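You operate a simulated robot arm through the tools that you are given. There is no shell and no other tool.

The job below is to be done with a simulated robot arm. You get a single attempt, and the scene is never put back.

## Task
Brake the turntable, tie the coil, drop the pegs and lift it on to the round mat.

The check looks at the end state, three seconds after you hand in, the way a careful person would. Anything else that was tipped, shoved, dropped, spilled or broken makes it a failure.

## Robot
A 6-joint arm with a fingered hand, fixed in place. Base frame: the origin is on the floor under the middle of its stand, x ahead of it, y to its left, z up. Units: m, degrees, N and s.
With the tool pointing down near the work surface it reaches from about 0.26 to 0.7 m from the base axis. Its first joint turns from -166.0 to 166.0 degrees. Payload 4 kg.
The TCP is the grasp point between the finger pads, 0.026 m short of the fingertips. In the tool frame z runs along the fingers and y along their closing line. The gripper opens to 0.148 m; its body begins 0.073 m behind the TCP. The gripper is a hand of 3 fingers: y runs from the thumb to the fingers, the wrist lies at [0, 0, -0.239] in the tool frame, and closing takes about 1.5 s.
Orientation is told as [roll, pitch, yaw] about the base's x, y, z axes, in that order, counted from this pose: with the fingers straight down and closing along the base's y, the tool's x points along the base's -x, its y along +y and its z along -z.

## Interface
- The arm moves only by the tool nudge_tool. Its argument "increments" is a list of rows, each a list of 7 numbers: the turn, a rotation vector about the tool's x, y, z in units of 90 degrees (1.0 is 90 degrees), then the shift along the tool's x, y, z in units of 100 mm (1.0 is 100 mm), then the opening, from 0 (shut) to 1 (fully open). In form: [[rx, ry, rz, x, y, z, fingers], ...]. A call has 1 to 20 rows; each row is the pose to reach, as a shift and turn from the pose commanded when the call began, along the tool's axes at that moment. A call with a number of a shift or a turn outside -1 to 1 is refused whole. Rows are played at 5 a second. More than 0.05 m and 8.6 degrees between two rows, or a gripper value outside its range, and nothing of the call is played. Where a pose cannot be reached the arm comes as near as it can. A force on the tool above 80 N (or 10 N above the force at the start of the call, whichever is more), or a blocked arm, ends the call early, and 0.2 s more pass. Each finger travels about 0.153 m/s and halts on what it meets, pressing with about 22 N; the grip force reading is that of the motor and also rises with nothing between the fingers. The clock runs only during rows and for 0.2 s after the last one: add rows that repeat a pose to give the fingers time. It gives the time, the measured TCP pose, the force on the tool (base axes), the opening and the grip force at its end, in the units of the frame above (readings bear some noise), with the torque about the TCP (base axes, N m) and any sound that the robot's microphone picked up.
- Cameras (640 x 400 px; columns grow to the right, rows downward): "scene" is fixed at [0.0507, 0.5003, 1.6358]; the picture's right is [-0.87, -0.49, 0.00], its down [-0.30, 0.53, -0.80] and it looks along [0.39, -0.69, -0.60] (base axes); focal length 351 px, centre (320, 200). "wrist" rides on the gripper at [0.068, -0.039, -0.09] in the tool frame; the picture's right is [0.50, 0.87, 0.00], its down [-0.65, 0.38, -0.65] and it looks along [-0.57, 0.33, 0.76] (tool axes); focal length 222 px, centre (320, 200). There is no depth. A picture from a camera that has moved, and an enlarged one, comes with that camera's place and axes in the base frame and with its lens.
- snapshot(camera): a new picture of that camera. The clock stands still meanwhile.
- move_column(by): moves the trunk up (or, below 0, down) by that many m; the arm rides with it, the base frame stays. It gives what a move gives, with no picture.
- hand_shape(shape): the hand has 3 fingers and takes this shape, open, in about a second: jaw (thumb against the fingers, like two jaws); tri (thumb and two fingers); tip (a fingertip pinch); poke (one finger out to press); point (the index stretched); flat (the hand flat); cup (the hand cupped); fist (a fist). The gripper value then closes the fingers along that shape, each until it touches; the sizes above hold for jaw. It gives what a move gives, with no picture.
- close_up(camera, box): a new picture of the part [left, top, right, bottom] of that camera's present view, enlarged. The clock stands still meanwhile.
- close_job(): hands the job in; it is judged then, once.

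Nothing tells you positions but the pictures and the camera data. Unless the task says otherwise, let go and move clear before handing in.

The tools are called after "Call:" as name(argument=value, ...) on one line, values as JSON. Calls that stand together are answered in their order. nudge_tool: Moves the arm, as the interface text tells. Its arguments: {"type":"object","properties":{"increments":{"type":"array","items":{"type":"array","items":{"type":"number"}}}},"required":["increments"]} The other tools are called the same way: move_column (by) moves the trunk up or down; hand_shape (shape) gives the hand a shape; snapshot (camera) takes a picture; close_up (camera, box) takes an enlarged picture of a part of a camera's view; close_job () hands the job in.

At the start:

```text
time: 0.0
position: [0.3097, -0.2867, 1.2458]
ee_rot: [0.0, 0.0, 0.1]
wrist_force: [0.0, 0.2, -0.1]
moment: [-0.01, 0.0, -0.01]
finger_gap: 0.1481
gripper_force: 0.1
shape: jaw
trunk travel left (down, up): [-0.275, 0.042]
```

scene: 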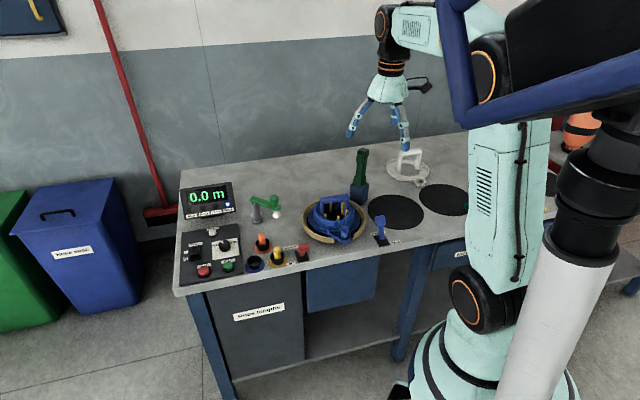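
wrist: 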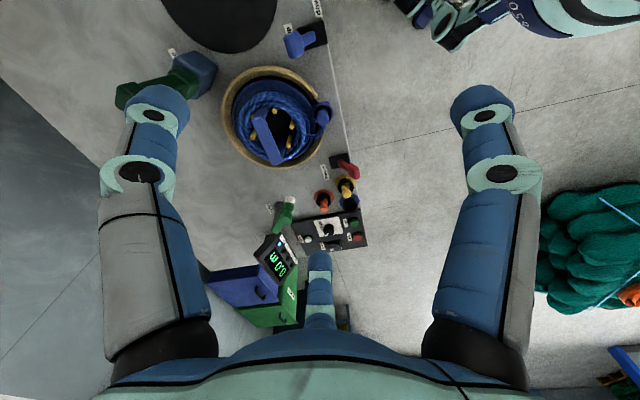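

I see a workbench with a turntable holding a blue rope coil, a control panel, several levers and a few round mats. I'll enlarge the views to identify every part before moving.

Call:
close_up(camera="scene", box=[170, 170, 330, 290])

Call:
close_up(camera="scene", box=[290, 140, 450, 260])

Call:
close_up(camera="wrist", box=[200, 0, 380, 130])

Call:
close_up(camera="wrist", box=[220, 130, 400, 290])

```text
3.33 times, centred on (250, 230) of scene
camera zoom: at [0.0507, 0.5003, 1.6358], right [-0.87, -0.49, 0.0], down [-0.3, 0.53, -0.8], along [0.39, -0.69, -0.6], focal length 1169 px, centre (553, 100)
```

zoom: 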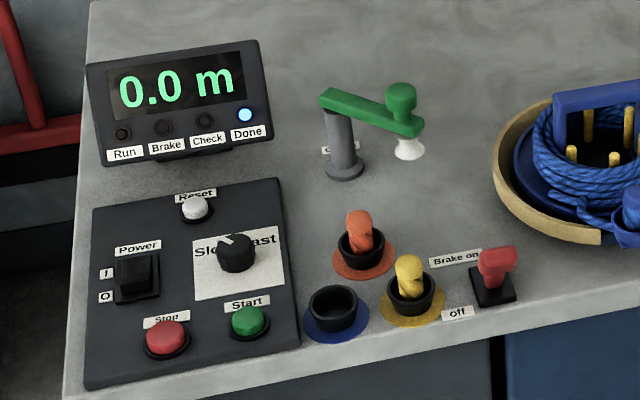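

```text
3.33 times, centred on (370, 200) of scene
camera zoom: at [0.0507, 0.5003, 1.6358], right [-0.87, -0.49, 0.0], down [-0.3, 0.53, -0.8], along [0.39, -0.69, -0.6], focal length 1169 px, centre (153, 200)
```

zoom: 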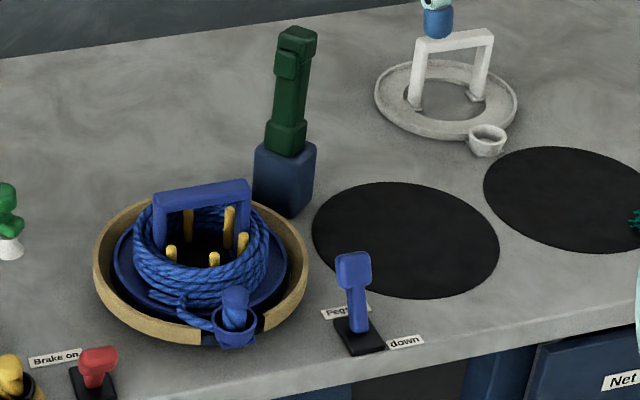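

```text
3.08 times, centred on (290, 65) of wrist
camera zoom: at [0.2439, -0.3263, 1.3366], right [-0.5, 0.87, 0.0], down [0.65, 0.38, 0.65], along [0.57, 0.33, -0.76], focal length 684 px, centre (412, 615)
```

zoom: 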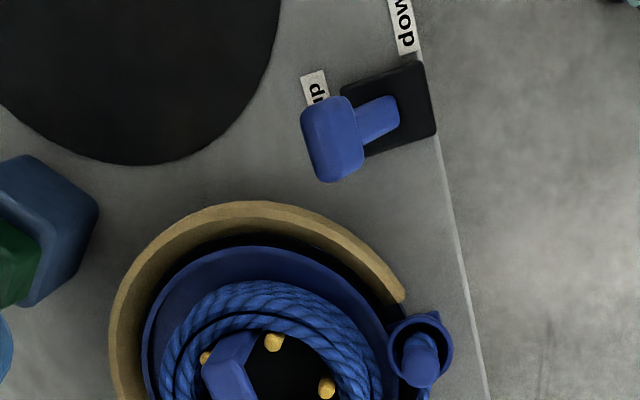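

```text
2.50 times, centred on (310, 210) of wrist
camera zoom: at [0.2439, -0.3263, 1.3366], right [-0.5, 0.87, 0.0], down [0.65, 0.38, 0.65], along [0.57, 0.33, -0.76], focal length 555 px, centre (345, 175)
```

zoom: 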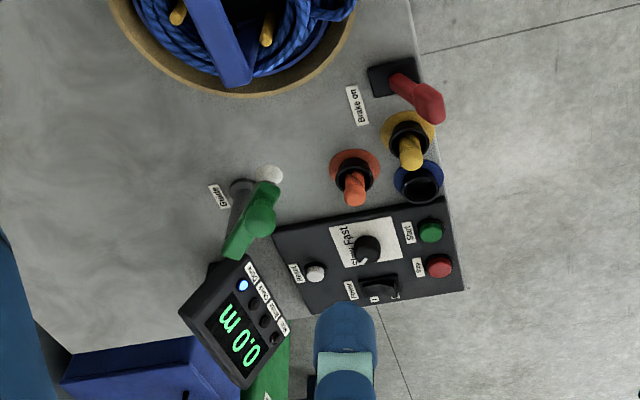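

The coil sits on a blue handled carrier inside a tan ring, with the brake and peg levers near the front edge. I'll look closer at the green tool, the mats and the far objects.

Call:
close_up(camera="scene", box=[330, 135, 390, 215])

Call:
close_up(camera="scene", box=[360, 120, 480, 220])

Call:
close_up(camera="scene", box=[520, 100, 640, 300])

Call:
close_up(camera="wrist", box=[100, 0, 280, 120])

Call:
close_up(camera="scene", box=[300, 180, 380, 250])

```text
5.00 times, centred on (360, 175) of scene
camera zoom: at [0.0507, 0.5003, 1.6358], right [-0.87, -0.49, 0.0], down [-0.3, 0.53, -0.8], along [0.39, -0.69, -0.6], focal length 1754 px, centre (120, 325)
```

zoom: 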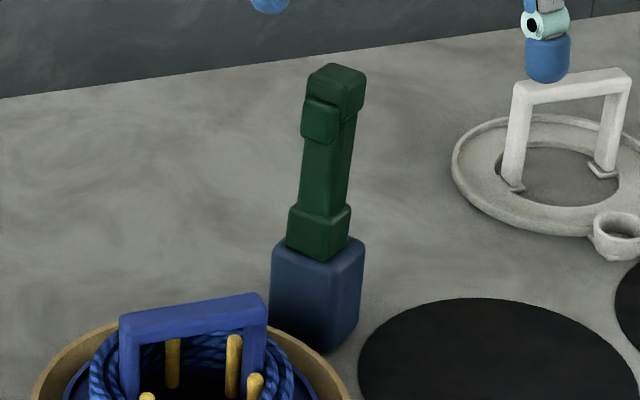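

```text
4.00 times, centred on (420, 170) of scene
camera zoom: at [0.0507, 0.5003, 1.6358], right [-0.87, -0.49, 0.0], down [-0.3, 0.53, -0.8], along [0.39, -0.69, -0.6], focal length 1403 px, centre (-80, 320)
```

zoom: 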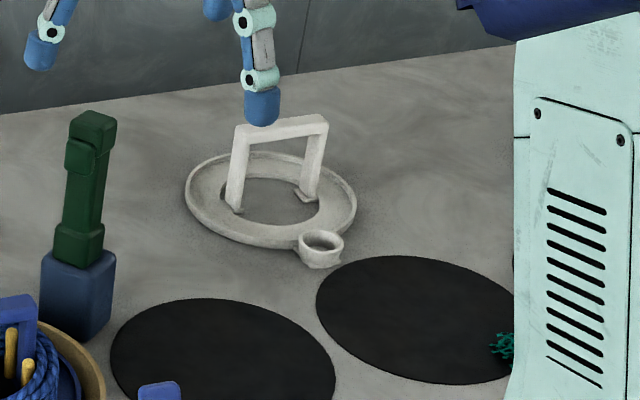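

```text
2.00 times, centred on (580, 200) of scene
camera zoom: at [0.0507, 0.5003, 1.6358], right [-0.87, -0.49, 0.0], down [-0.3, 0.53, -0.8], along [0.39, -0.69, -0.6], focal length 702 px, centre (-200, 200)
```

zoom: 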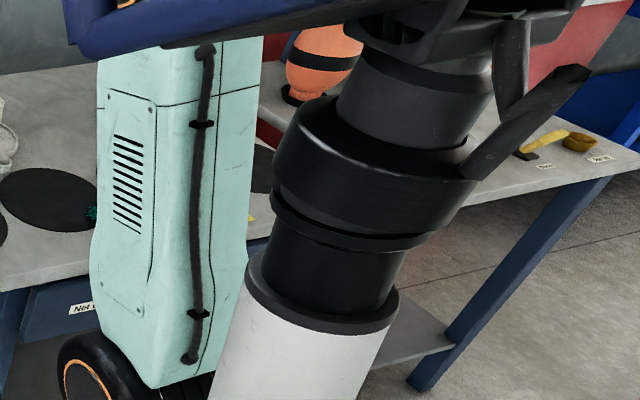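

```text
3.33 times, centred on (190, 60) of wrist
camera zoom: at [0.2439, -0.3263, 1.3366], right [-0.5, 0.87, 0.0], down [0.65, 0.38, 0.65], along [0.57, 0.33, -0.76], focal length 740 px, centre (753, 667)
```

zoom: 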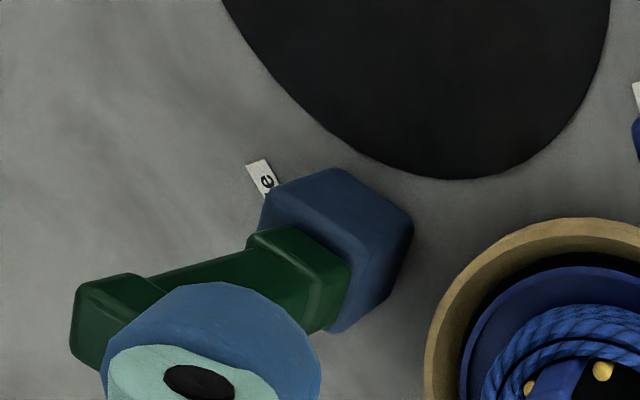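

```text
5.71 times, centred on (340, 215) of scene
camera zoom: at [0.0507, 0.5003, 1.6358], right [-0.87, -0.49, 0.0], down [-0.3, 0.53, -0.8], along [0.39, -0.69, -0.6], focal length 2004 px, centre (206, 114)
```

zoom: 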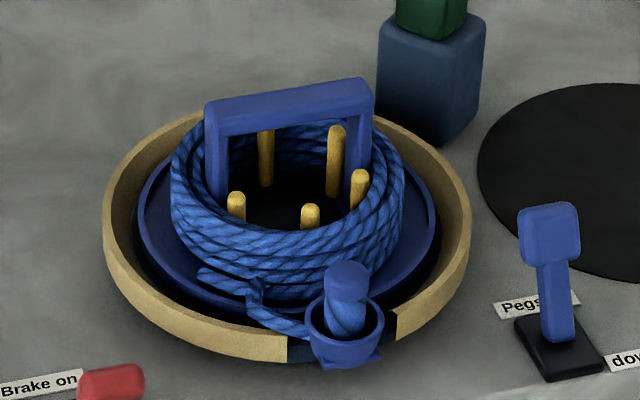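

The green tool sits in a holster whose label ends in "e" (probably "Tie"), and the second mat has something teal on it. I'll yaw the hand in free air so the wrist camera looks out over the whole bench.

Call:
nudge_tool(increments=[[0, 0, 0.085, 0, 0, 0, 1], [0, 0, 0.17, 0, 0, 0, 1], [0, 0, 0.255, 0, 0, 0, 1], [0, 0, 0.34, 0, 0, 0, 1], [0, 0, 0.425, 0, 0, 0, 1], [0, 0, 0.51, 0, 0, 0, 1], [0, 0, 0.595, 0, 0, 0, 1], [0, 0, 0.68, 0, 0, 0, 1], [0, 0, 0.765, 0, 0, 0, 1], [0, 0, 0.844, 0, 0, 0, 1], [0, 0, 0.844, 0, 0, 0, 1]])

Call:
snapshot(camera="wrist")

```text
time: 2.4
position: [0.3101, -0.2865, 1.2467]
ee_rot: [0.0, 0.0, -76.1]
wrist_force: [0.6, 0.6, -0.6]
moment: [-0.02, 0.02, 0.0]
finger_gap: 0.148
gripper_force: 0.0
shape: jaw
trunk travel left (down, up): [-0.275, 0.042]
```

```text
taken
camera wrist: at [0.2574, -0.2312, 1.3366], right [0.72, 0.69, 0.0], down [0.52, -0.54, 0.65], along [0.45, -0.47, -0.76], focal length 222 px, centre (320, 200)
```

wrist: 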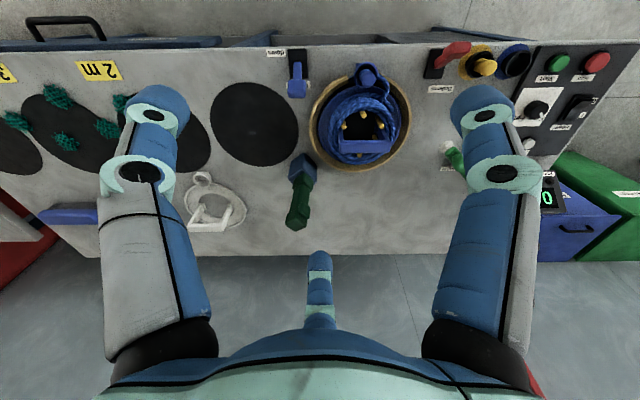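

From here I can see several mats, with teal clumps on the ones to the left and yellow "2 m"/"3" tags. I'll zoom in on those areas.

Call:
close_up(camera="wrist", box=[0, 40, 260, 250])

Call:
close_up(camera="wrist", box=[190, 40, 430, 240])

Call:
close_up(camera="wrist", box=[400, 30, 620, 220])

```text
1.90 times, centred on (130, 145) of wrist
camera zoom: at [0.2574, -0.2312, 1.3366], right [0.72, 0.69, 0.0], down [0.52, -0.54, 0.65], along [0.45, -0.47, -0.76], focal length 423 px, centre (682, 305)
```

zoom: 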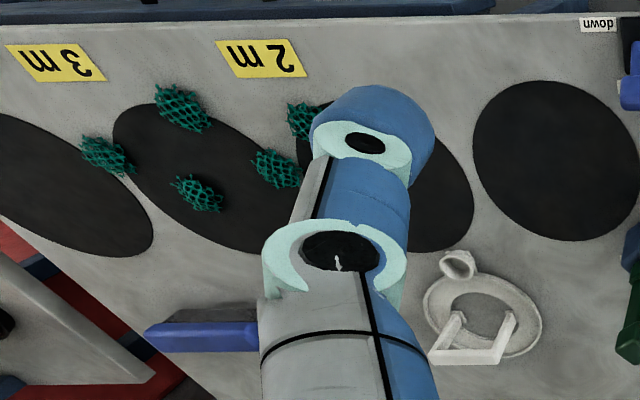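

```text
2.00 times, centred on (310, 140) of wrist
camera zoom: at [0.2574, -0.2312, 1.3366], right [0.72, 0.69, 0.0], down [0.52, -0.54, 0.65], along [0.45, -0.47, -0.76], focal length 444 px, centre (340, 320)
```

zoom: 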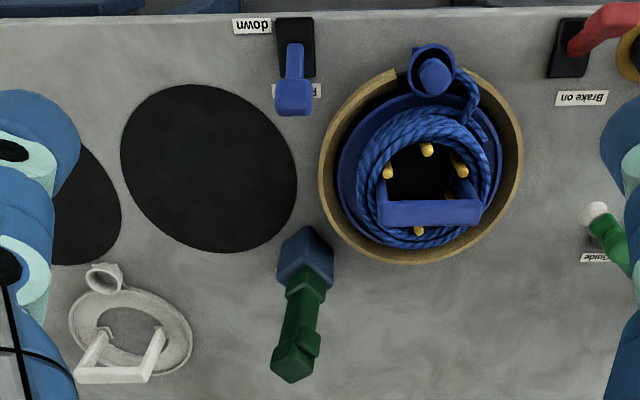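

```text
2.11 times, centred on (510, 125) of wrist
camera zoom: at [0.2574, -0.2312, 1.3366], right [0.72, 0.69, 0.0], down [0.52, -0.54, 0.65], along [0.45, -0.47, -0.76], focal length 468 px, centre (-80, 358)
```

zoom: 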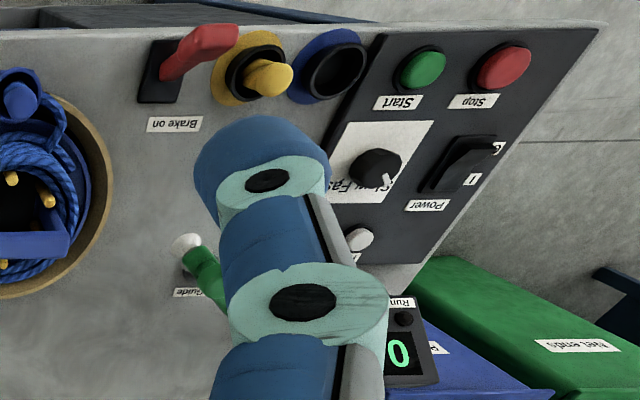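

The bench top is at about z≈0.85, with a clear mat near the coil around (0.29, -0.47) and others further left. I'll slide the hand left at height to see the other mats and tags unobstructed.

Call:
nudge_tool(increments=[[0, 0, 0, -0.19, -0.33, 0, 1], [0, 0, 0, -0.38, -0.66, 0, 1], [0, 0, 0, -0.57, -0.99, 0, 1], [0, 0, 0, -0.57, -0.99, 0, 1]])

Call:
nudge_tool(increments=[[0, 0, 0, -0.19, -0.33, 0, 1], [0, 0, 0, -0.38, -0.66, 0, 1], [0, 0, 0, -0.57, -0.99, 0, 1], [0, 0, 0, -0.57, -0.99, 0, 1]])

Call:
snapshot(camera="wrist")

Call:
snapshot(camera="scene")

```text
time: 3.4
position: [0.2287, -0.3653, 1.2471]
ee_rot: [-0.1, 0.0, -75.8]
wrist_force: [0.7, -0.6, -0.3]
moment: [-0.02, 0.0, 0.02]
finger_gap: 0.1478
gripper_force: 0.1
shape: jaw
trunk travel left (down, up): [-0.275, 0.042]
```

```text
time: 4.4
position: [0.1479, -0.4436, 1.246]
ee_rot: [0.0, 0.0, -75.8]
wrist_force: [0.3, -0.2, 0.6]
moment: [-0.03, 0.01, 0.01]
finger_gap: 0.148
gripper_force: 0.1
shape: jaw
trunk travel left (down, up): [-0.275, 0.042]
```

```text
taken
camera wrist: at [0.0942, -0.3884, 1.3362], right [0.72, 0.7, 0.0], down [0.53, -0.54, 0.65], along [0.46, -0.47, -0.76], focal length 222 px, centre (320, 200)
```

wrist: 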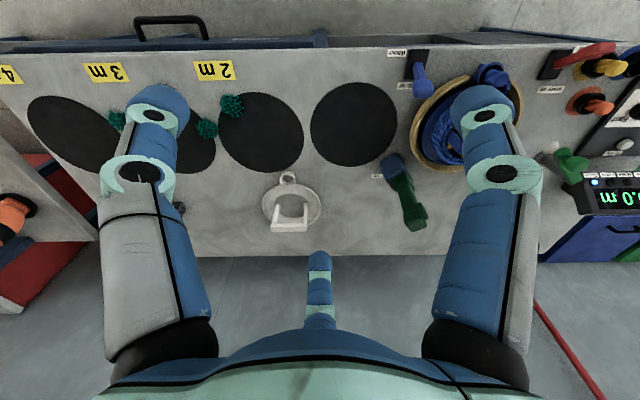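

```text
taken
```

scene: 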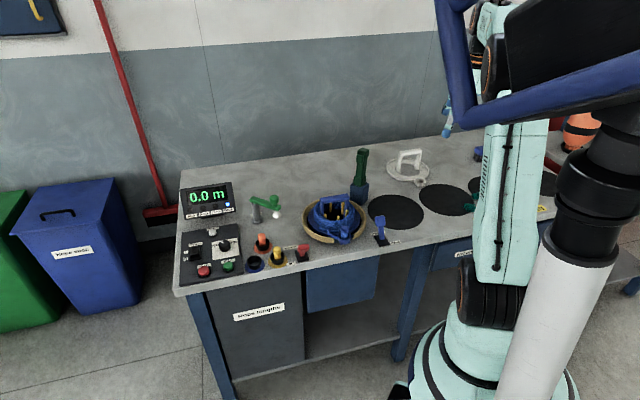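

Call:
close_up(camera="wrist", box=[0, 40, 240, 240])

Call:
close_up(camera="wrist", box=[190, 30, 450, 250])

Call:
close_up(camera="wrist", box=[360, 130, 450, 240])

Call:
close_up(camera="scene", box=[170, 290, 480, 400])

```text
2.00 times, centred on (120, 140) of wrist
camera zoom: at [0.0942, -0.3884, 1.3362], right [0.72, 0.7, 0.0], down [0.53, -0.54, 0.65], along [0.46, -0.47, -0.76], focal length 444 px, centre (720, 320)
```

zoom: 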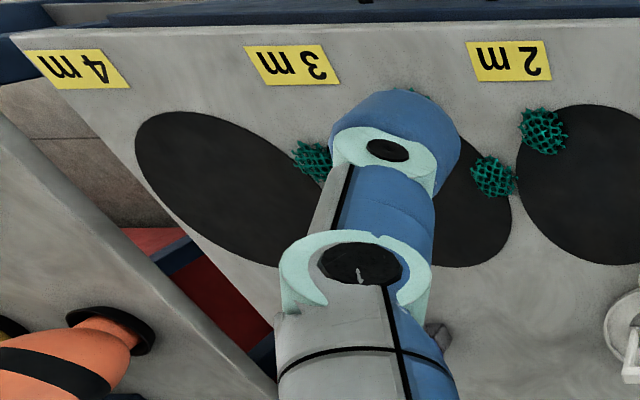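

```text
1.82 times, centred on (320, 140) of wrist
camera zoom: at [0.0942, -0.3884, 1.3362], right [0.72, 0.7, 0.0], down [0.53, -0.54, 0.65], along [0.46, -0.47, -0.76], focal length 404 px, centre (320, 309)
```

zoom: 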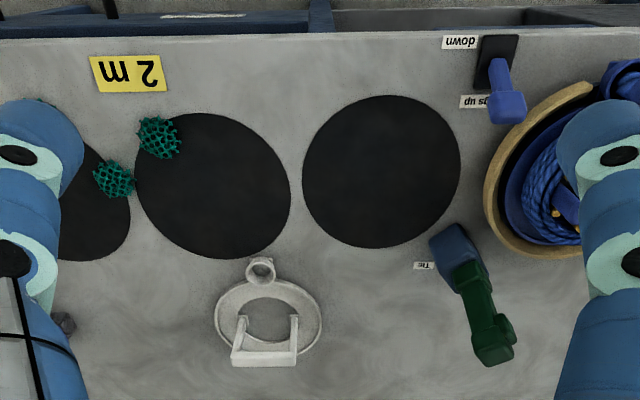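

```text
3.64 times, centred on (405, 185) of wrist
camera zoom: at [0.0942, -0.3884, 1.3362], right [0.72, 0.7, 0.0], down [0.53, -0.54, 0.65], along [0.46, -0.47, -0.76], focal length 808 px, centre (11, 254)
```

zoom: 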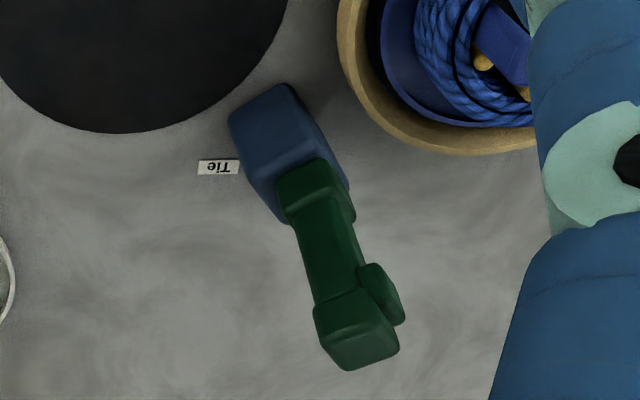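

```text
2.06 times, centred on (325, 345) of scene
camera zoom: at [0.0507, 0.5003, 1.6358], right [-0.87, -0.49, 0.0], down [-0.3, 0.53, -0.8], along [0.39, -0.69, -0.6], focal length 724 px, centre (310, -99)
```

zoom: 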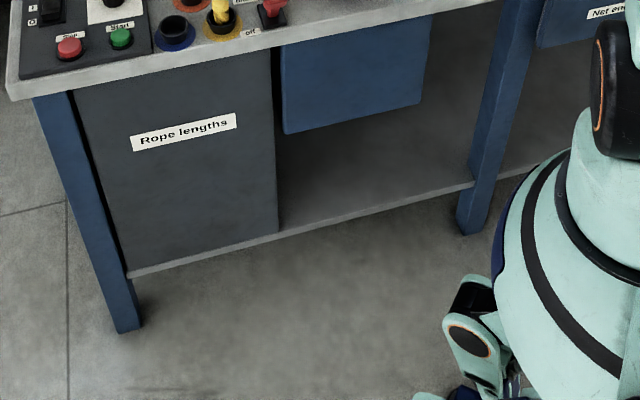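

M1 next to the coil is clear and has no tag. The mats further left have "2 m", "3 m" and "4 m" tags with net scraps around them. I'll lower the trunk and turn toward the green "Tie" tool to inspect it closely.

Call:
move_column(by=-0.15)

Call:
nudge_tool(increments=[[0, 0, -0.09, 0, 0, 0, 1], [0, 0, -0.18, 0, 0, 0, 1], [0, 0, -0.27, 0, 0, 0, 1], [0, 0, -0.36, 0, 0, 0, 1], [0, 0, -0.36, 0, 0, 0, 1]])

Call:
snapshot(camera="wrist")

```text
time: 6.2
position: [0.1456, -0.4443, 1.0972]
ee_rot: [0.1, 0.0, -76.0]
wrist_force: [-0.1, 0.2, -0.5]
moment: [0.01, -0.02, -0.03]
finger_gap: 0.1478
gripper_force: 0.0
shape: jaw
trunk travel left (down, up): [-0.125, 0.192]
```

```text
time: 7.3
position: [0.1455, -0.4454, 1.0958]
ee_rot: [0.1, 0.0, -43.5]
wrist_force: [0.2, 0.1, -0.3]
moment: [-0.02, 0.02, 0.0]
finger_gap: 0.1479
gripper_force: 0.0
shape: jaw
trunk travel left (down, up): [-0.125, 0.192]
```

```text
taken
camera wrist: at [0.0709, -0.4276, 1.1864], right [0.23, 0.97, 0.0], down [0.74, -0.18, 0.65], along [0.64, -0.15, -0.76], focal length 222 px, centre (320, 200)
```

wrist: 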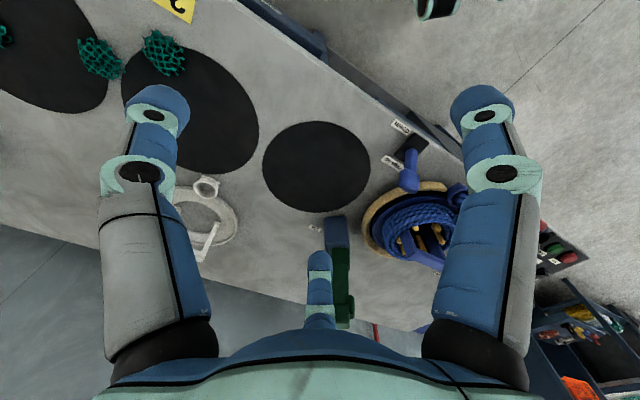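

Call:
close_up(camera="wrist", box=[290, 180, 480, 340])

Call:
close_up(camera="wrist", box=[340, 100, 480, 290])

```text
2.50 times, centred on (385, 260) of wrist
camera zoom: at [0.0709, -0.4276, 1.1864], right [0.23, 0.97, 0.0], down [0.74, -0.18, 0.65], along [0.64, -0.15, -0.76], focal length 555 px, centre (158, 50)
```

zoom: 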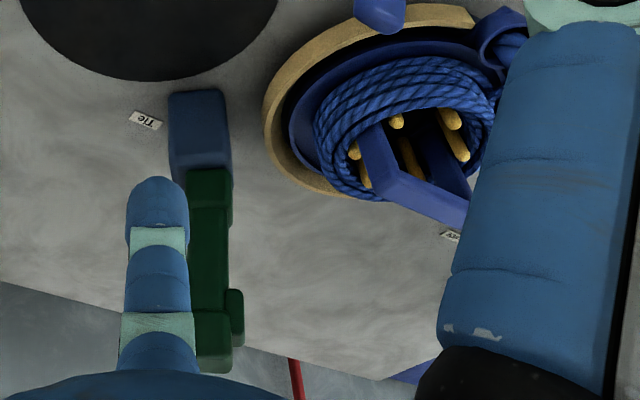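

```text
2.11 times, centred on (410, 195) of wrist
camera zoom: at [0.0709, -0.4276, 1.1864], right [0.23, 0.97, 0.0], down [0.74, -0.18, 0.65], along [0.64, -0.15, -0.76], focal length 468 px, centre (130, 210)
```

zoom: 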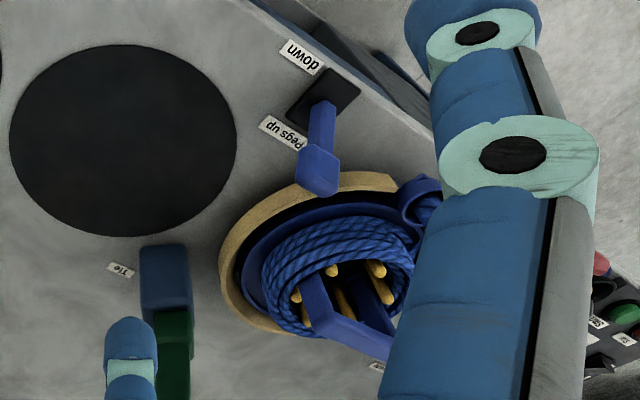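

I can make out the tool's shape but I want a flatter side view. I'll tilt the hand to look more horizontally at the tie tool and coil, keeping well above everything.

Call:
nudge_tool(increments=[[0, 0, 0.09, 0, 0, 0, 1], [0, 0, 0.15, 0, 0, 0, 1]])

Call:
nudge_tool(increments=[[-0.045, -0.078, 0, 0, 0, 0, 1], [-0.09, -0.156, 0, 0, 0, 0, 1], [-0.135, -0.234, 0, 0, 0, 0, 1], [-0.18, -0.312, 0, 0, 0, 0, 1], [-0.18, -0.312, 0, 0, 0, 0, 1]])

Call:
snapshot(camera="wrist")

```text
time: 8.0
position: [0.1455, -0.4448, 1.0964]
ee_rot: [0.0, 0.0, -57.1]
wrist_force: [0.2, 0.9, 0.2]
moment: [0.01, 0.02, 0.02]
finger_gap: 0.1478
gripper_force: 0.1
shape: jaw
trunk travel left (down, up): [-0.125, 0.192]
```

```text
time: 9.2
position: [0.146, -0.4445, 1.0955]
ee_rot: [17.8, -27.8, -61.6]
wrist_force: [-0.7, 0.2, 0.4]
moment: [0.01, -0.01, -0.01]
finger_gap: 0.1478
gripper_force: 0.0
shape: jaw
trunk travel left (down, up): [-0.125, 0.192]
```

```text
taken
camera wrist: at [0.0454, -0.3938, 1.131], right [0.46, 0.89, 0.0], down [0.26, -0.13, 0.96], along [0.85, -0.44, -0.29], focal length 222 px, centre (320, 200)
```

wrist: 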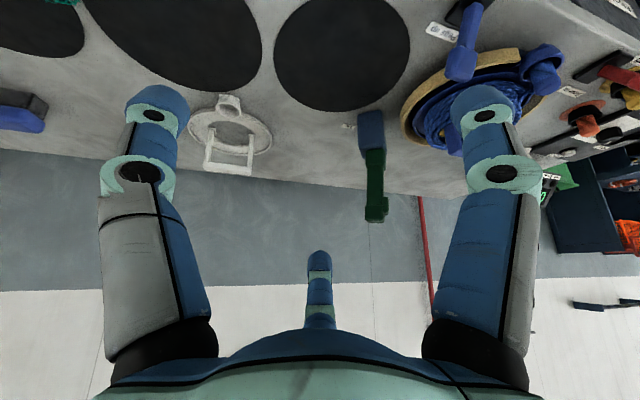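

Call:
close_up(camera="wrist", box=[330, 90, 430, 240])

Call:
close_up(camera="wrist", box=[380, 0, 580, 170])

Call:
close_up(camera="wrist", box=[160, 70, 300, 190])

```text
2.67 times, centred on (380, 165) of wrist
camera zoom: at [0.0454, -0.3938, 1.131], right [0.46, 0.89, 0.0], down [0.26, -0.13, 0.96], along [0.85, -0.44, -0.29], focal length 592 px, centre (160, 293)
```

zoom: 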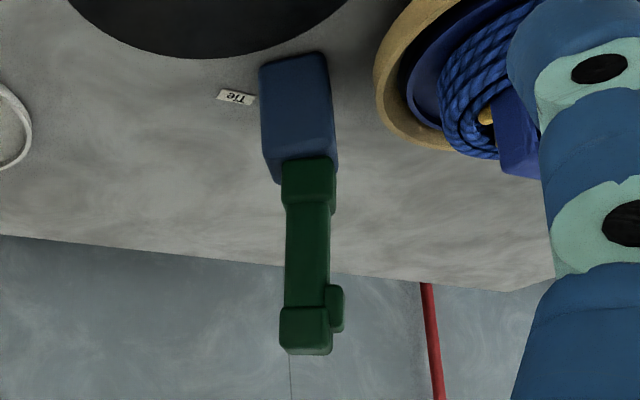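

```text
2.35 times, centred on (480, 85) of wrist
camera zoom: at [0.0454, -0.3938, 1.131], right [0.46, 0.89, 0.0], down [0.26, -0.13, 0.96], along [0.85, -0.44, -0.29], focal length 523 px, centre (-56, 471)
```

zoom: 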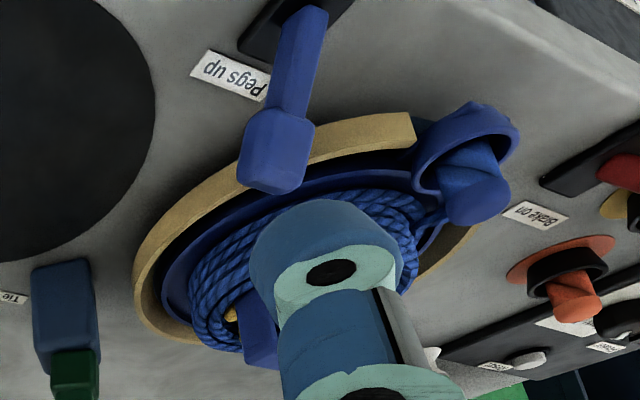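

```text
3.33 times, centred on (230, 130) of wrist
camera zoom: at [0.0454, -0.3938, 1.131], right [0.46, 0.89, 0.0], down [0.26, -0.13, 0.96], along [0.85, -0.44, -0.29], focal length 740 px, centre (620, 433)
```

zoom: 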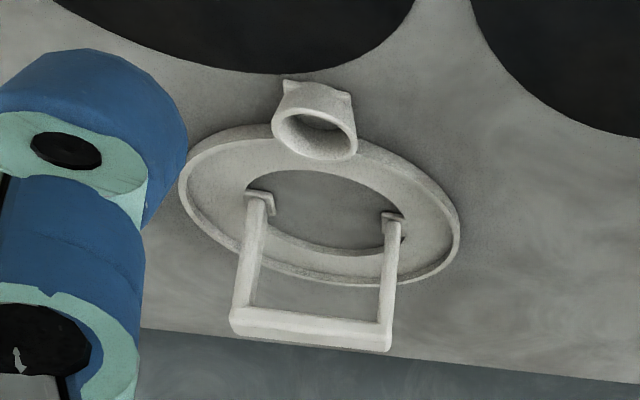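

The tie tool stands nose-down in its holster with a trigger block near the top. Next I'll level the hand again and travel to the red brake lever to inspect it.

Call:
nudge_tool(increments=[[0.045, 0.078, 0, 0, 0, 0, 1], [0.09, 0.156, 0, 0, 0, 0, 1], [0.135, 0.234, 0, 0, 0, 0, 1], [0.18, 0.312, 0, 0, 0, 0, 1], [0.18, 0.312, 0, 0, 0, 0, 1]])

Call:
nudge_tool(increments=[[0, 0, 0, 0.1, 0.4, 0, 1], [0, 0, 0, 0.2, 0.8, 0, 1], [0, 0, 0, 0.25, 1.0, 0, 1]])

Call:
nudge_tool(increments=[[0, 0, 0, 0.1, 0.4, 0, 1], [0, 0, 0, 0.2, 0.8, 0, 1], [0, 0, 0, 0.25, 1.0, 0, 1]])

Call:
nudge_tool(increments=[[0, 0, 0, 0.1, 0.4, 0, 1], [0, 0, 0, 0.2, 0.8, 0, 1], [0, 0, 0, 0.25, 1.0, 0, 1], [0, 0, 0, 0.25, 1.0, 0, 1]])

Call:
snapshot(camera="wrist")

```text
time: 10.3
position: [0.1463, -0.4457, 1.0957]
ee_rot: [0.0, 0.0, -57.0]
wrist_force: [-0.2, -0.3, -0.1]
moment: [-0.02, -0.02, 0.01]
finger_gap: 0.1479
gripper_force: 0.0
shape: jaw
trunk travel left (down, up): [-0.125, 0.192]
```

```text
time: 11.2
position: [0.2168, -0.3691, 1.0962]
ee_rot: [-0.1, 0.0, -57.2]
wrist_force: [0.0, 0.1, -0.6]
moment: [-0.02, 0.02, -0.01]
finger_gap: 0.1478
gripper_force: 0.0
shape: jaw
trunk travel left (down, up): [-0.125, 0.192]
```

```text
time: 11.9
position: [0.2858, -0.293, 1.0966]
ee_rot: [-0.1, 0.0, -57.2]
wrist_force: [-0.4, -0.5, 0.0]
moment: [-0.01, 0.01, 0.03]
finger_gap: 0.148
gripper_force: 0.1
shape: jaw
trunk travel left (down, up): [-0.125, 0.192]
```

```text
time: 12.9
position: [0.3569, -0.2194, 1.097]
ee_rot: [-0.1, 0.0, -57.1]
wrist_force: [-0.3, 0.0, -0.7]
moment: [0.02, 0.02, 0.01]
finger_gap: 0.1479
gripper_force: 0.1
shape: jaw
trunk travel left (down, up): [-0.125, 0.192]
```

```text
taken
camera wrist: at [0.288, -0.184, 1.187], right [0.45, 0.89, 0.0], down [0.67, -0.34, 0.65], along [0.58, -0.3, -0.76], focal length 222 px, centre (320, 200)
```

wrist: 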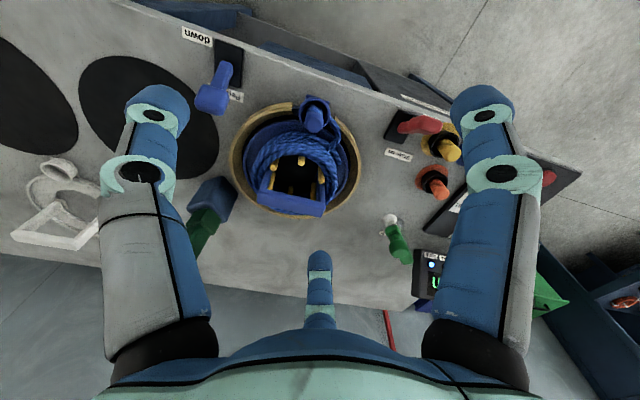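

Call:
close_up(camera="wrist", box=[350, 80, 480, 200])

Call:
close_up(camera="wrist", box=[215, 80, 375, 230])

Call:
close_up(camera="wrist", box=[170, 20, 290, 130])

```text
3.33 times, centred on (415, 140) of wrist
camera zoom: at [0.288, -0.184, 1.187], right [0.45, 0.89, 0.0], down [0.67, -0.34, 0.65], along [0.58, -0.3, -0.76], focal length 740 px, centre (3, 400)
```

zoom: 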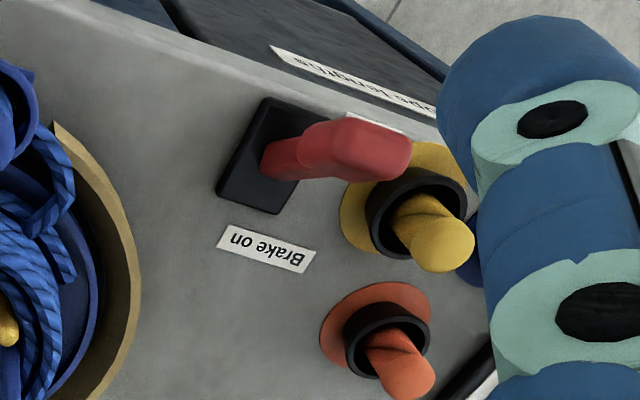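

```text
2.67 times, centred on (295, 155) of wrist
camera zoom: at [0.288, -0.184, 1.187], right [0.45, 0.89, 0.0], down [0.67, -0.34, 0.65], along [0.58, -0.3, -0.76], focal length 592 px, centre (387, 320)
```

zoom: 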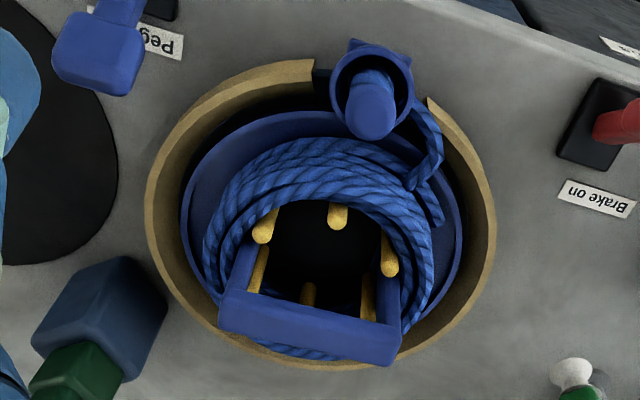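

```text
3.64 times, centred on (230, 75) of wrist
camera zoom: at [0.288, -0.184, 1.187], right [0.45, 0.89, 0.0], down [0.67, -0.34, 0.65], along [0.58, -0.3, -0.76], focal length 808 px, centre (647, 654)
```

zoom: 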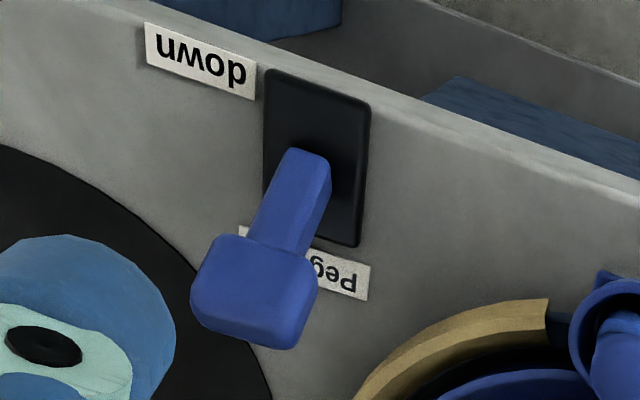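

The brake lever's knob is at about (0.449, -0.109, 0.91) and leans toward the near "off" side. I'll put the hand in the poke shape here in free air and see where the finger sits.

Call:
hand_shape(shape="poke")

Call:
snapshot(camera="wrist")

Call:
close_up(camera="scene", box=[240, 80, 460, 260])

```text
time: 13.8
position: [0.3565, -0.2178, 1.0972]
ee_rot: [0.0, 0.0, -57.0]
wrist_force: [0.3, -0.5, -0.3]
moment: [-0.02, 0.03, 0.0]
finger_gap: 0.0
gripper_force: 0.0
shape: poke
trunk travel left (down, up): [-0.125, 0.192]
```

```text
taken
camera wrist: at [0.2877, -0.1842, 1.187], right [0.45, 0.89, 0.0], down [0.67, -0.34, 0.65], along [0.58, -0.3, -0.76], focal length 222 px, centre (320, 200)
```

wrist: 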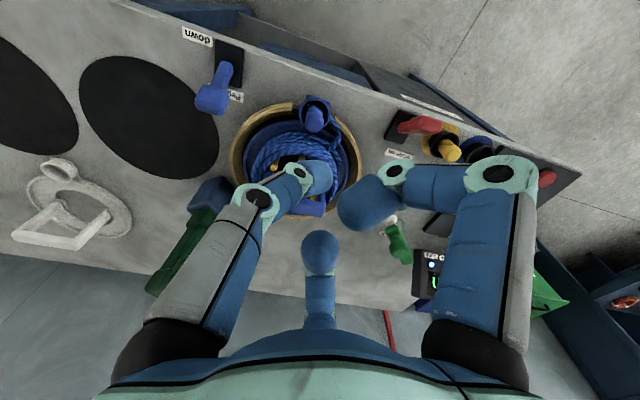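

```text
2.22 times, centred on (350, 170) of scene
camera zoom: at [0.0507, 0.5003, 1.6358], right [-0.87, -0.49, 0.0], down [-0.3, 0.53, -0.8], along [0.39, -0.69, -0.6], focal length 780 px, centre (253, 267)
```

zoom: 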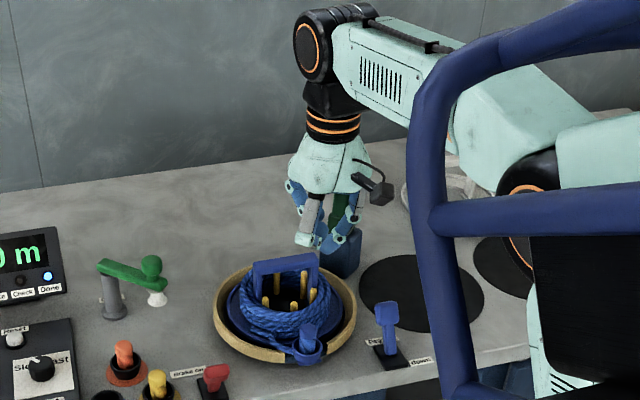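

Call:
close_up(camera="scene", box=[360, 140, 430, 200])

Call:
close_up(camera="wrist", box=[220, 130, 440, 330])

```text
6.67 times, centred on (395, 170) of scene
camera zoom: at [0.0507, 0.5003, 1.6358], right [-0.87, -0.49, 0.0], down [-0.3, 0.53, -0.8], along [0.39, -0.69, -0.6], focal length 2338 px, centre (-180, 400)
```

zoom: 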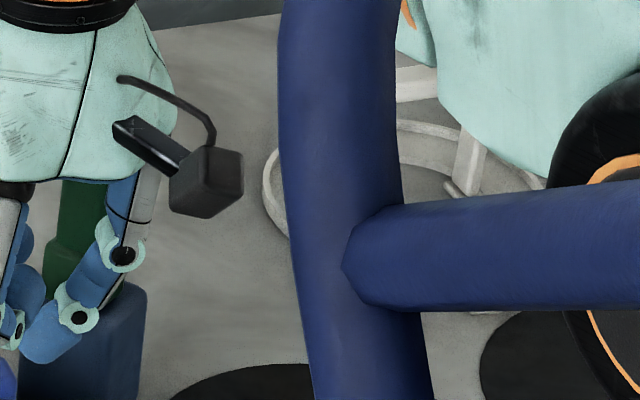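

```text
2.00 times, centred on (330, 230) of wrist
camera zoom: at [0.2877, -0.1842, 1.187], right [0.45, 0.89, 0.0], down [0.67, -0.34, 0.65], along [0.58, -0.3, -0.76], focal length 444 px, centre (300, 140)
```

zoom: 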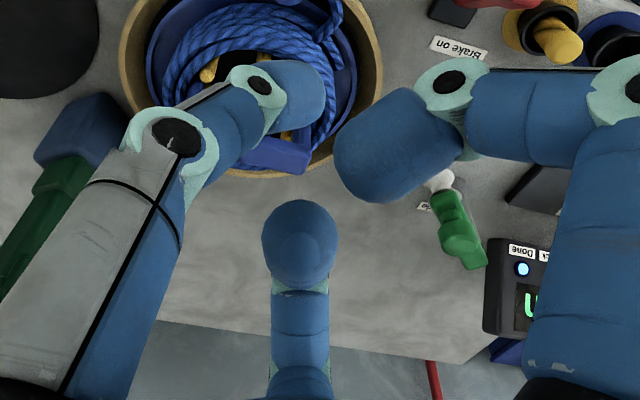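

Call:
close_up(camera="scene", box=[335, 140, 395, 200])

Call:
hand_shape(shape="point")

Call:
snapshot(camera="wrist")

Call:
close_up(camera="scene", box=[335, 140, 395, 200])

```text
6.67 times, centred on (365, 170) of scene
camera zoom: at [0.0507, 0.5003, 1.6358], right [-0.87, -0.49, 0.0], down [-0.3, 0.53, -0.8], along [0.39, -0.69, -0.6], focal length 2338 px, centre (20, 400)
```

zoom: 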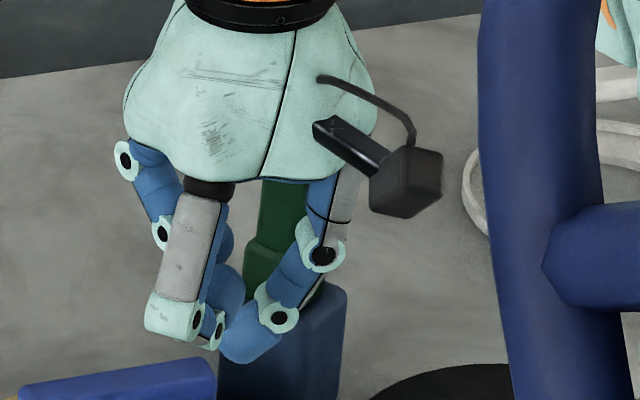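

```text
time: 14.8
position: [0.3563, -0.2182, 1.097]
ee_rot: [0.0, 0.0, -57.0]
wrist_force: [-0.3, -0.6, 0.5]
moment: [-0.03, 0.03, 0.0]
finger_gap: 0.1421
gripper_force: 0.0
shape: point
trunk travel left (down, up): [-0.125, 0.192]
```

```text
taken
camera wrist: at [0.2877, -0.1842, 1.187], right [0.45, 0.89, 0.0], down [0.67, -0.34, 0.65], along [0.58, -0.3, -0.76], focal length 222 px, centre (320, 200)
```

wrist: 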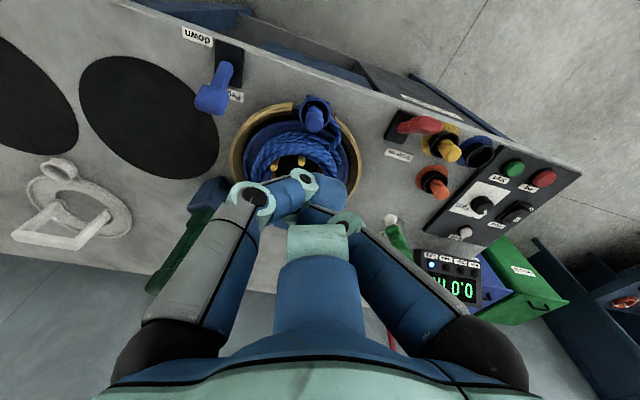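

```text
6.67 times, centred on (365, 170) of scene
camera zoom: at [0.0507, 0.5003, 1.6358], right [-0.87, -0.49, 0.0], down [-0.3, 0.53, -0.8], along [0.39, -0.69, -0.6], focal length 2338 px, centre (20, 400)
```

zoom: 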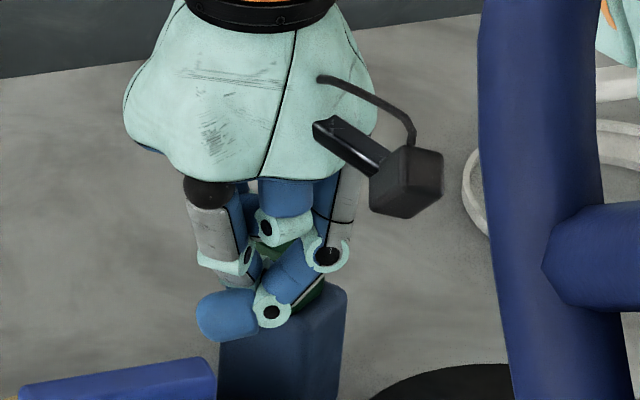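

Neither shape gives an obviously clean pusher. I'll see what a closed jaw looks like, since its TCP is known.

Call:
hand_shape(shape="jaw")

Call:
nudge_tool(increments=[[0, 0, 0, 0, 0, 0, 0], [0, 0, 0, 0, 0, 0, 0], [0, 0, 0, 0, 0, 0, 0], [0, 0, 0, 0, 0, 0, 0], [0, 0, 0, 0, 0, 0, 0], [0, 0, 0, 0, 0, 0, 0], [0, 0, 0, 0, 0, 0, 0], [0, 0, 0, 0, 0, 0, 0]])

Call:
snapshot(camera="wrist")

Call:
close_up(camera="scene", box=[335, 140, 395, 200])

```text
time: 15.7
position: [0.3576, -0.2183, 1.097]
ee_rot: [0.0, -0.1, -56.9]
wrist_force: [-0.1, 0.3, 0.2]
moment: [0.02, 0.02, -0.02]
finger_gap: 0.1479
gripper_force: 0.0
shape: jaw
trunk travel left (down, up): [-0.125, 0.192]
```

```text
time: 17.4
position: [0.3564, -0.2187, 1.0969]
ee_rot: [0.0, 0.0, -57.0]
wrist_force: [-0.6, 0.4, -0.3]
moment: [0.0, 0.04, 0.05]
finger_gap: 0.0
gripper_force: 21.8
shape: jaw
trunk travel left (down, up): [-0.125, 0.192]
```

```text
taken
camera wrist: at [0.2877, -0.1842, 1.187], right [0.45, 0.89, 0.0], down [0.67, -0.34, 0.65], along [0.58, -0.3, -0.76], focal length 222 px, centre (320, 200)
```

wrist: 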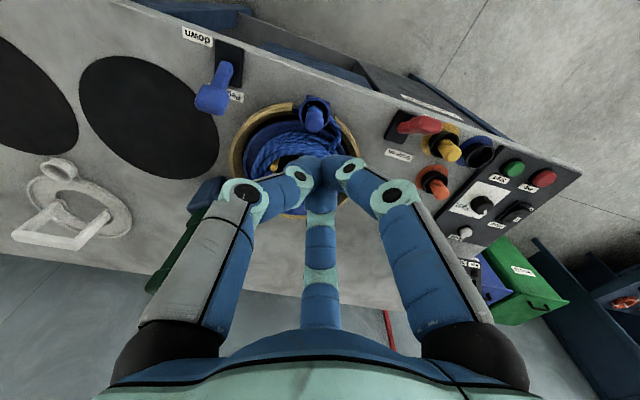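

```text
6.67 times, centred on (365, 170) of scene
camera zoom: at [0.0507, 0.5003, 1.6358], right [-0.87, -0.49, 0.0], down [-0.3, 0.53, -0.8], along [0.39, -0.69, -0.6], focal length 2338 px, centre (20, 400)
```

zoom: 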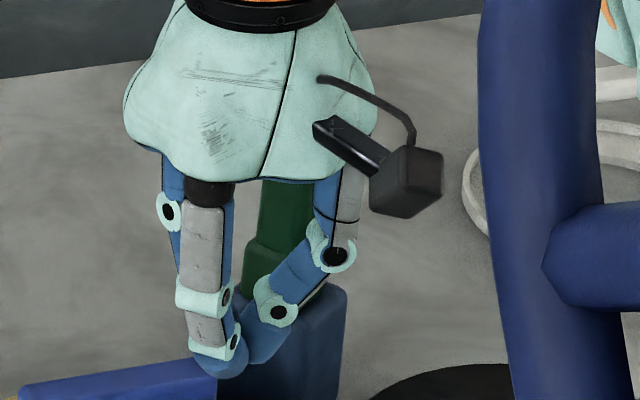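

With the jaw closed, the three tips meet in a narrow cluster at the TCP, which makes a good pusher. I'll move it to the near side of the brake lever, still high, and look again.

Call:
nudge_tool(increments=[[0, 0, 0, 0.28, 0.4, 0, 0], [0, 0, 0, 0.56, 0.8, 0, 0], [0, 0, 0, 0.7, 1.0, 0, 0], [0, 0, 0, 0.7, 1.0, 0, 0]])

Call:
nudge_tool(increments=[[0, 0, 0, 0.14, 0.2, 0, 0], [0, 0, 0, 0.14, 0.2, 0.4, 0], [0, 0, 0, 0.14, 0.2, 0.8, 0], [0, 0, 0, 0.14, 0.2, 0.8, 0]])

Call:
snapshot(camera="wrist")

Call:
close_up(camera="scene", box=[230, 170, 400, 290])

```text
time: 18.4
position: [0.4026, -0.106, 1.0986]
ee_rot: [0.0, 0.0, -57.1]
wrist_force: [0.2, 0.6, -0.5]
moment: [0.01, 0.01, 0.01]
finger_gap: 0.0
gripper_force: 22.2
shape: jaw
trunk travel left (down, up): [-0.125, 0.192]
```

```text
time: 19.4
position: [0.4112, -0.0837, 1.0166]
ee_rot: [0.0, 0.1, -57.0]
wrist_force: [0.5, 0.3, 0.1]
moment: [0.0, -0.02, 0.02]
finger_gap: 0.0
gripper_force: 22.4
shape: jaw
trunk travel left (down, up): [-0.125, 0.192]
```

```text
taken
camera wrist: at [0.3424, -0.0489, 1.1065], right [0.45, 0.89, 0.0], down [0.67, -0.34, 0.65], along [0.58, -0.3, -0.76], focal length 222 px, centre (320, 200)
```

wrist: 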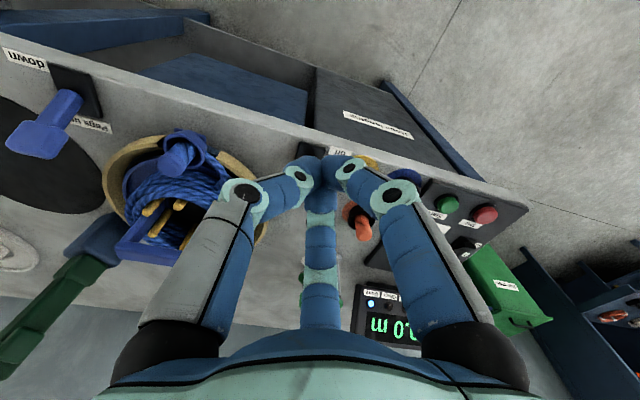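

```text
3.33 times, centred on (315, 230) of scene
camera zoom: at [0.0507, 0.5003, 1.6358], right [-0.87, -0.49, 0.0], down [-0.3, 0.53, -0.8], along [0.39, -0.69, -0.6], focal length 1169 px, centre (337, 100)
```

zoom: 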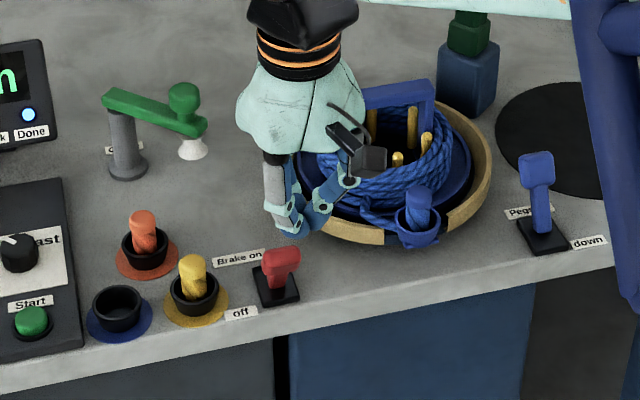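

The scene view confirms the brake lever leans toward the near "off" label. I'll lower the closed tips on its near side and check alignment before pushing.

Call:
nudge_tool(increments=[[0, 0, 0, 0, 0, 0.3, 0], [0, 0, 0, 0, 0, 0.6, 0], [0, 0, 0, 0, 0, 0.9, 0], [0, 0, 0, 0, 0, 0.9, 0]])

Call:
close_up(camera="scene", box=[260, 210, 350, 275])

Call:
close_up(camera="wrist", box=[240, 110, 400, 220])

```text
time: 20.4
position: [0.4105, -0.0831, 0.9267]
ee_rot: [0.0, 0.0, -56.9]
wrist_force: [0.2, 0.3, 0.1]
moment: [0.03, -0.02, 0.0]
finger_gap: 0.0
gripper_force: 22.2
shape: jaw
trunk travel left (down, up): [-0.125, 0.192]
```

```text
6.15 times, centred on (305, 242) of scene
camera zoom: at [0.0507, 0.5003, 1.6358], right [-0.87, -0.49, 0.0], down [-0.3, 0.53, -0.8], along [0.39, -0.69, -0.6], focal length 2159 px, centre (412, -62)
```

zoom: 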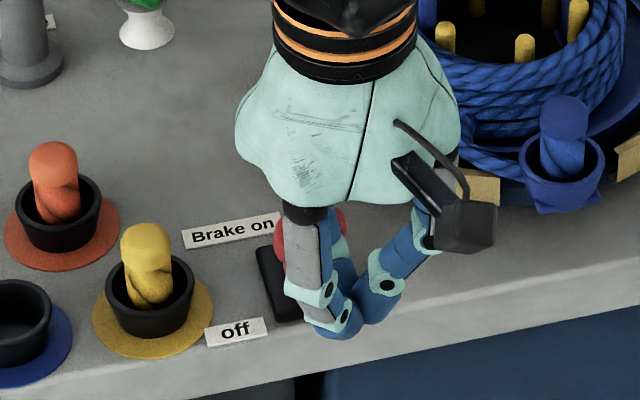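

```text
3.64 times, centred on (320, 165) of wrist
camera zoom: at [0.343, -0.0483, 1.0164], right [0.45, 0.89, 0.0], down [0.67, -0.34, 0.65], along [0.58, -0.3, -0.76], focal length 808 px, centre (320, 327)
```

zoom: 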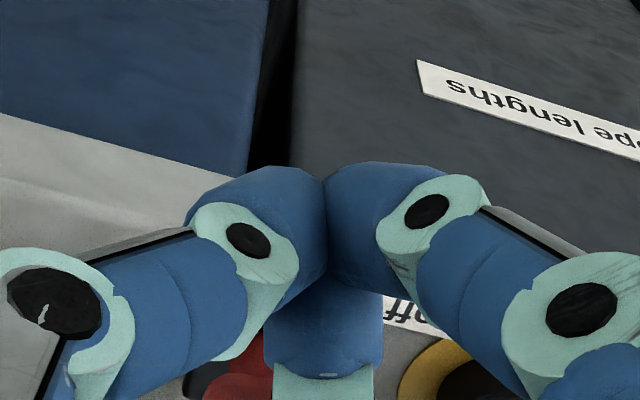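

The tips are lined up with the knob, which is about 3 cm wide. I'll push along the lever's travel direction, away from the robot, in small steps and watch the force.

Call:
nudge_tool(increments=[[0, 0, 0, -0.147, 0.029, 0, 0], [0, 0, 0, -0.295, 0.057, 0, 0], [0, 0, 0, -0.393, 0.076, 0, 0], [0, 0, 0, -0.491, 0.095, 0, 0], [0, 0, 0, -0.589, 0.114, 0, 0]])

Call:
close_up(camera="scene", box=[260, 210, 350, 275])

```text
time: 21.6
position: [0.454, -0.127, 0.9256]
ee_rot: [0.0, 0.0, -57.1]
wrist_force: [-0.4, 0.0, -0.1]
moment: [-0.02, 0.04, 0.01]
finger_gap: 0.0
gripper_force: 22.2
shape: jaw
trunk travel left (down, up): [-0.125, 0.192]
```

```text
6.15 times, centred on (305, 242) of scene
camera zoom: at [0.0507, 0.5003, 1.6358], right [-0.87, -0.49, 0.0], down [-0.3, 0.53, -0.8], along [0.39, -0.69, -0.6], focal length 2159 px, centre (412, -62)
```

zoom: 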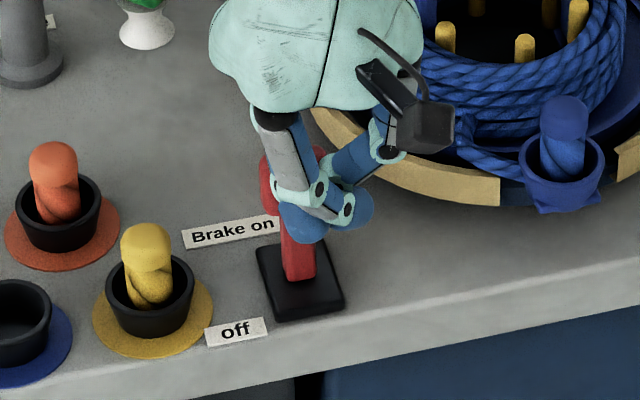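

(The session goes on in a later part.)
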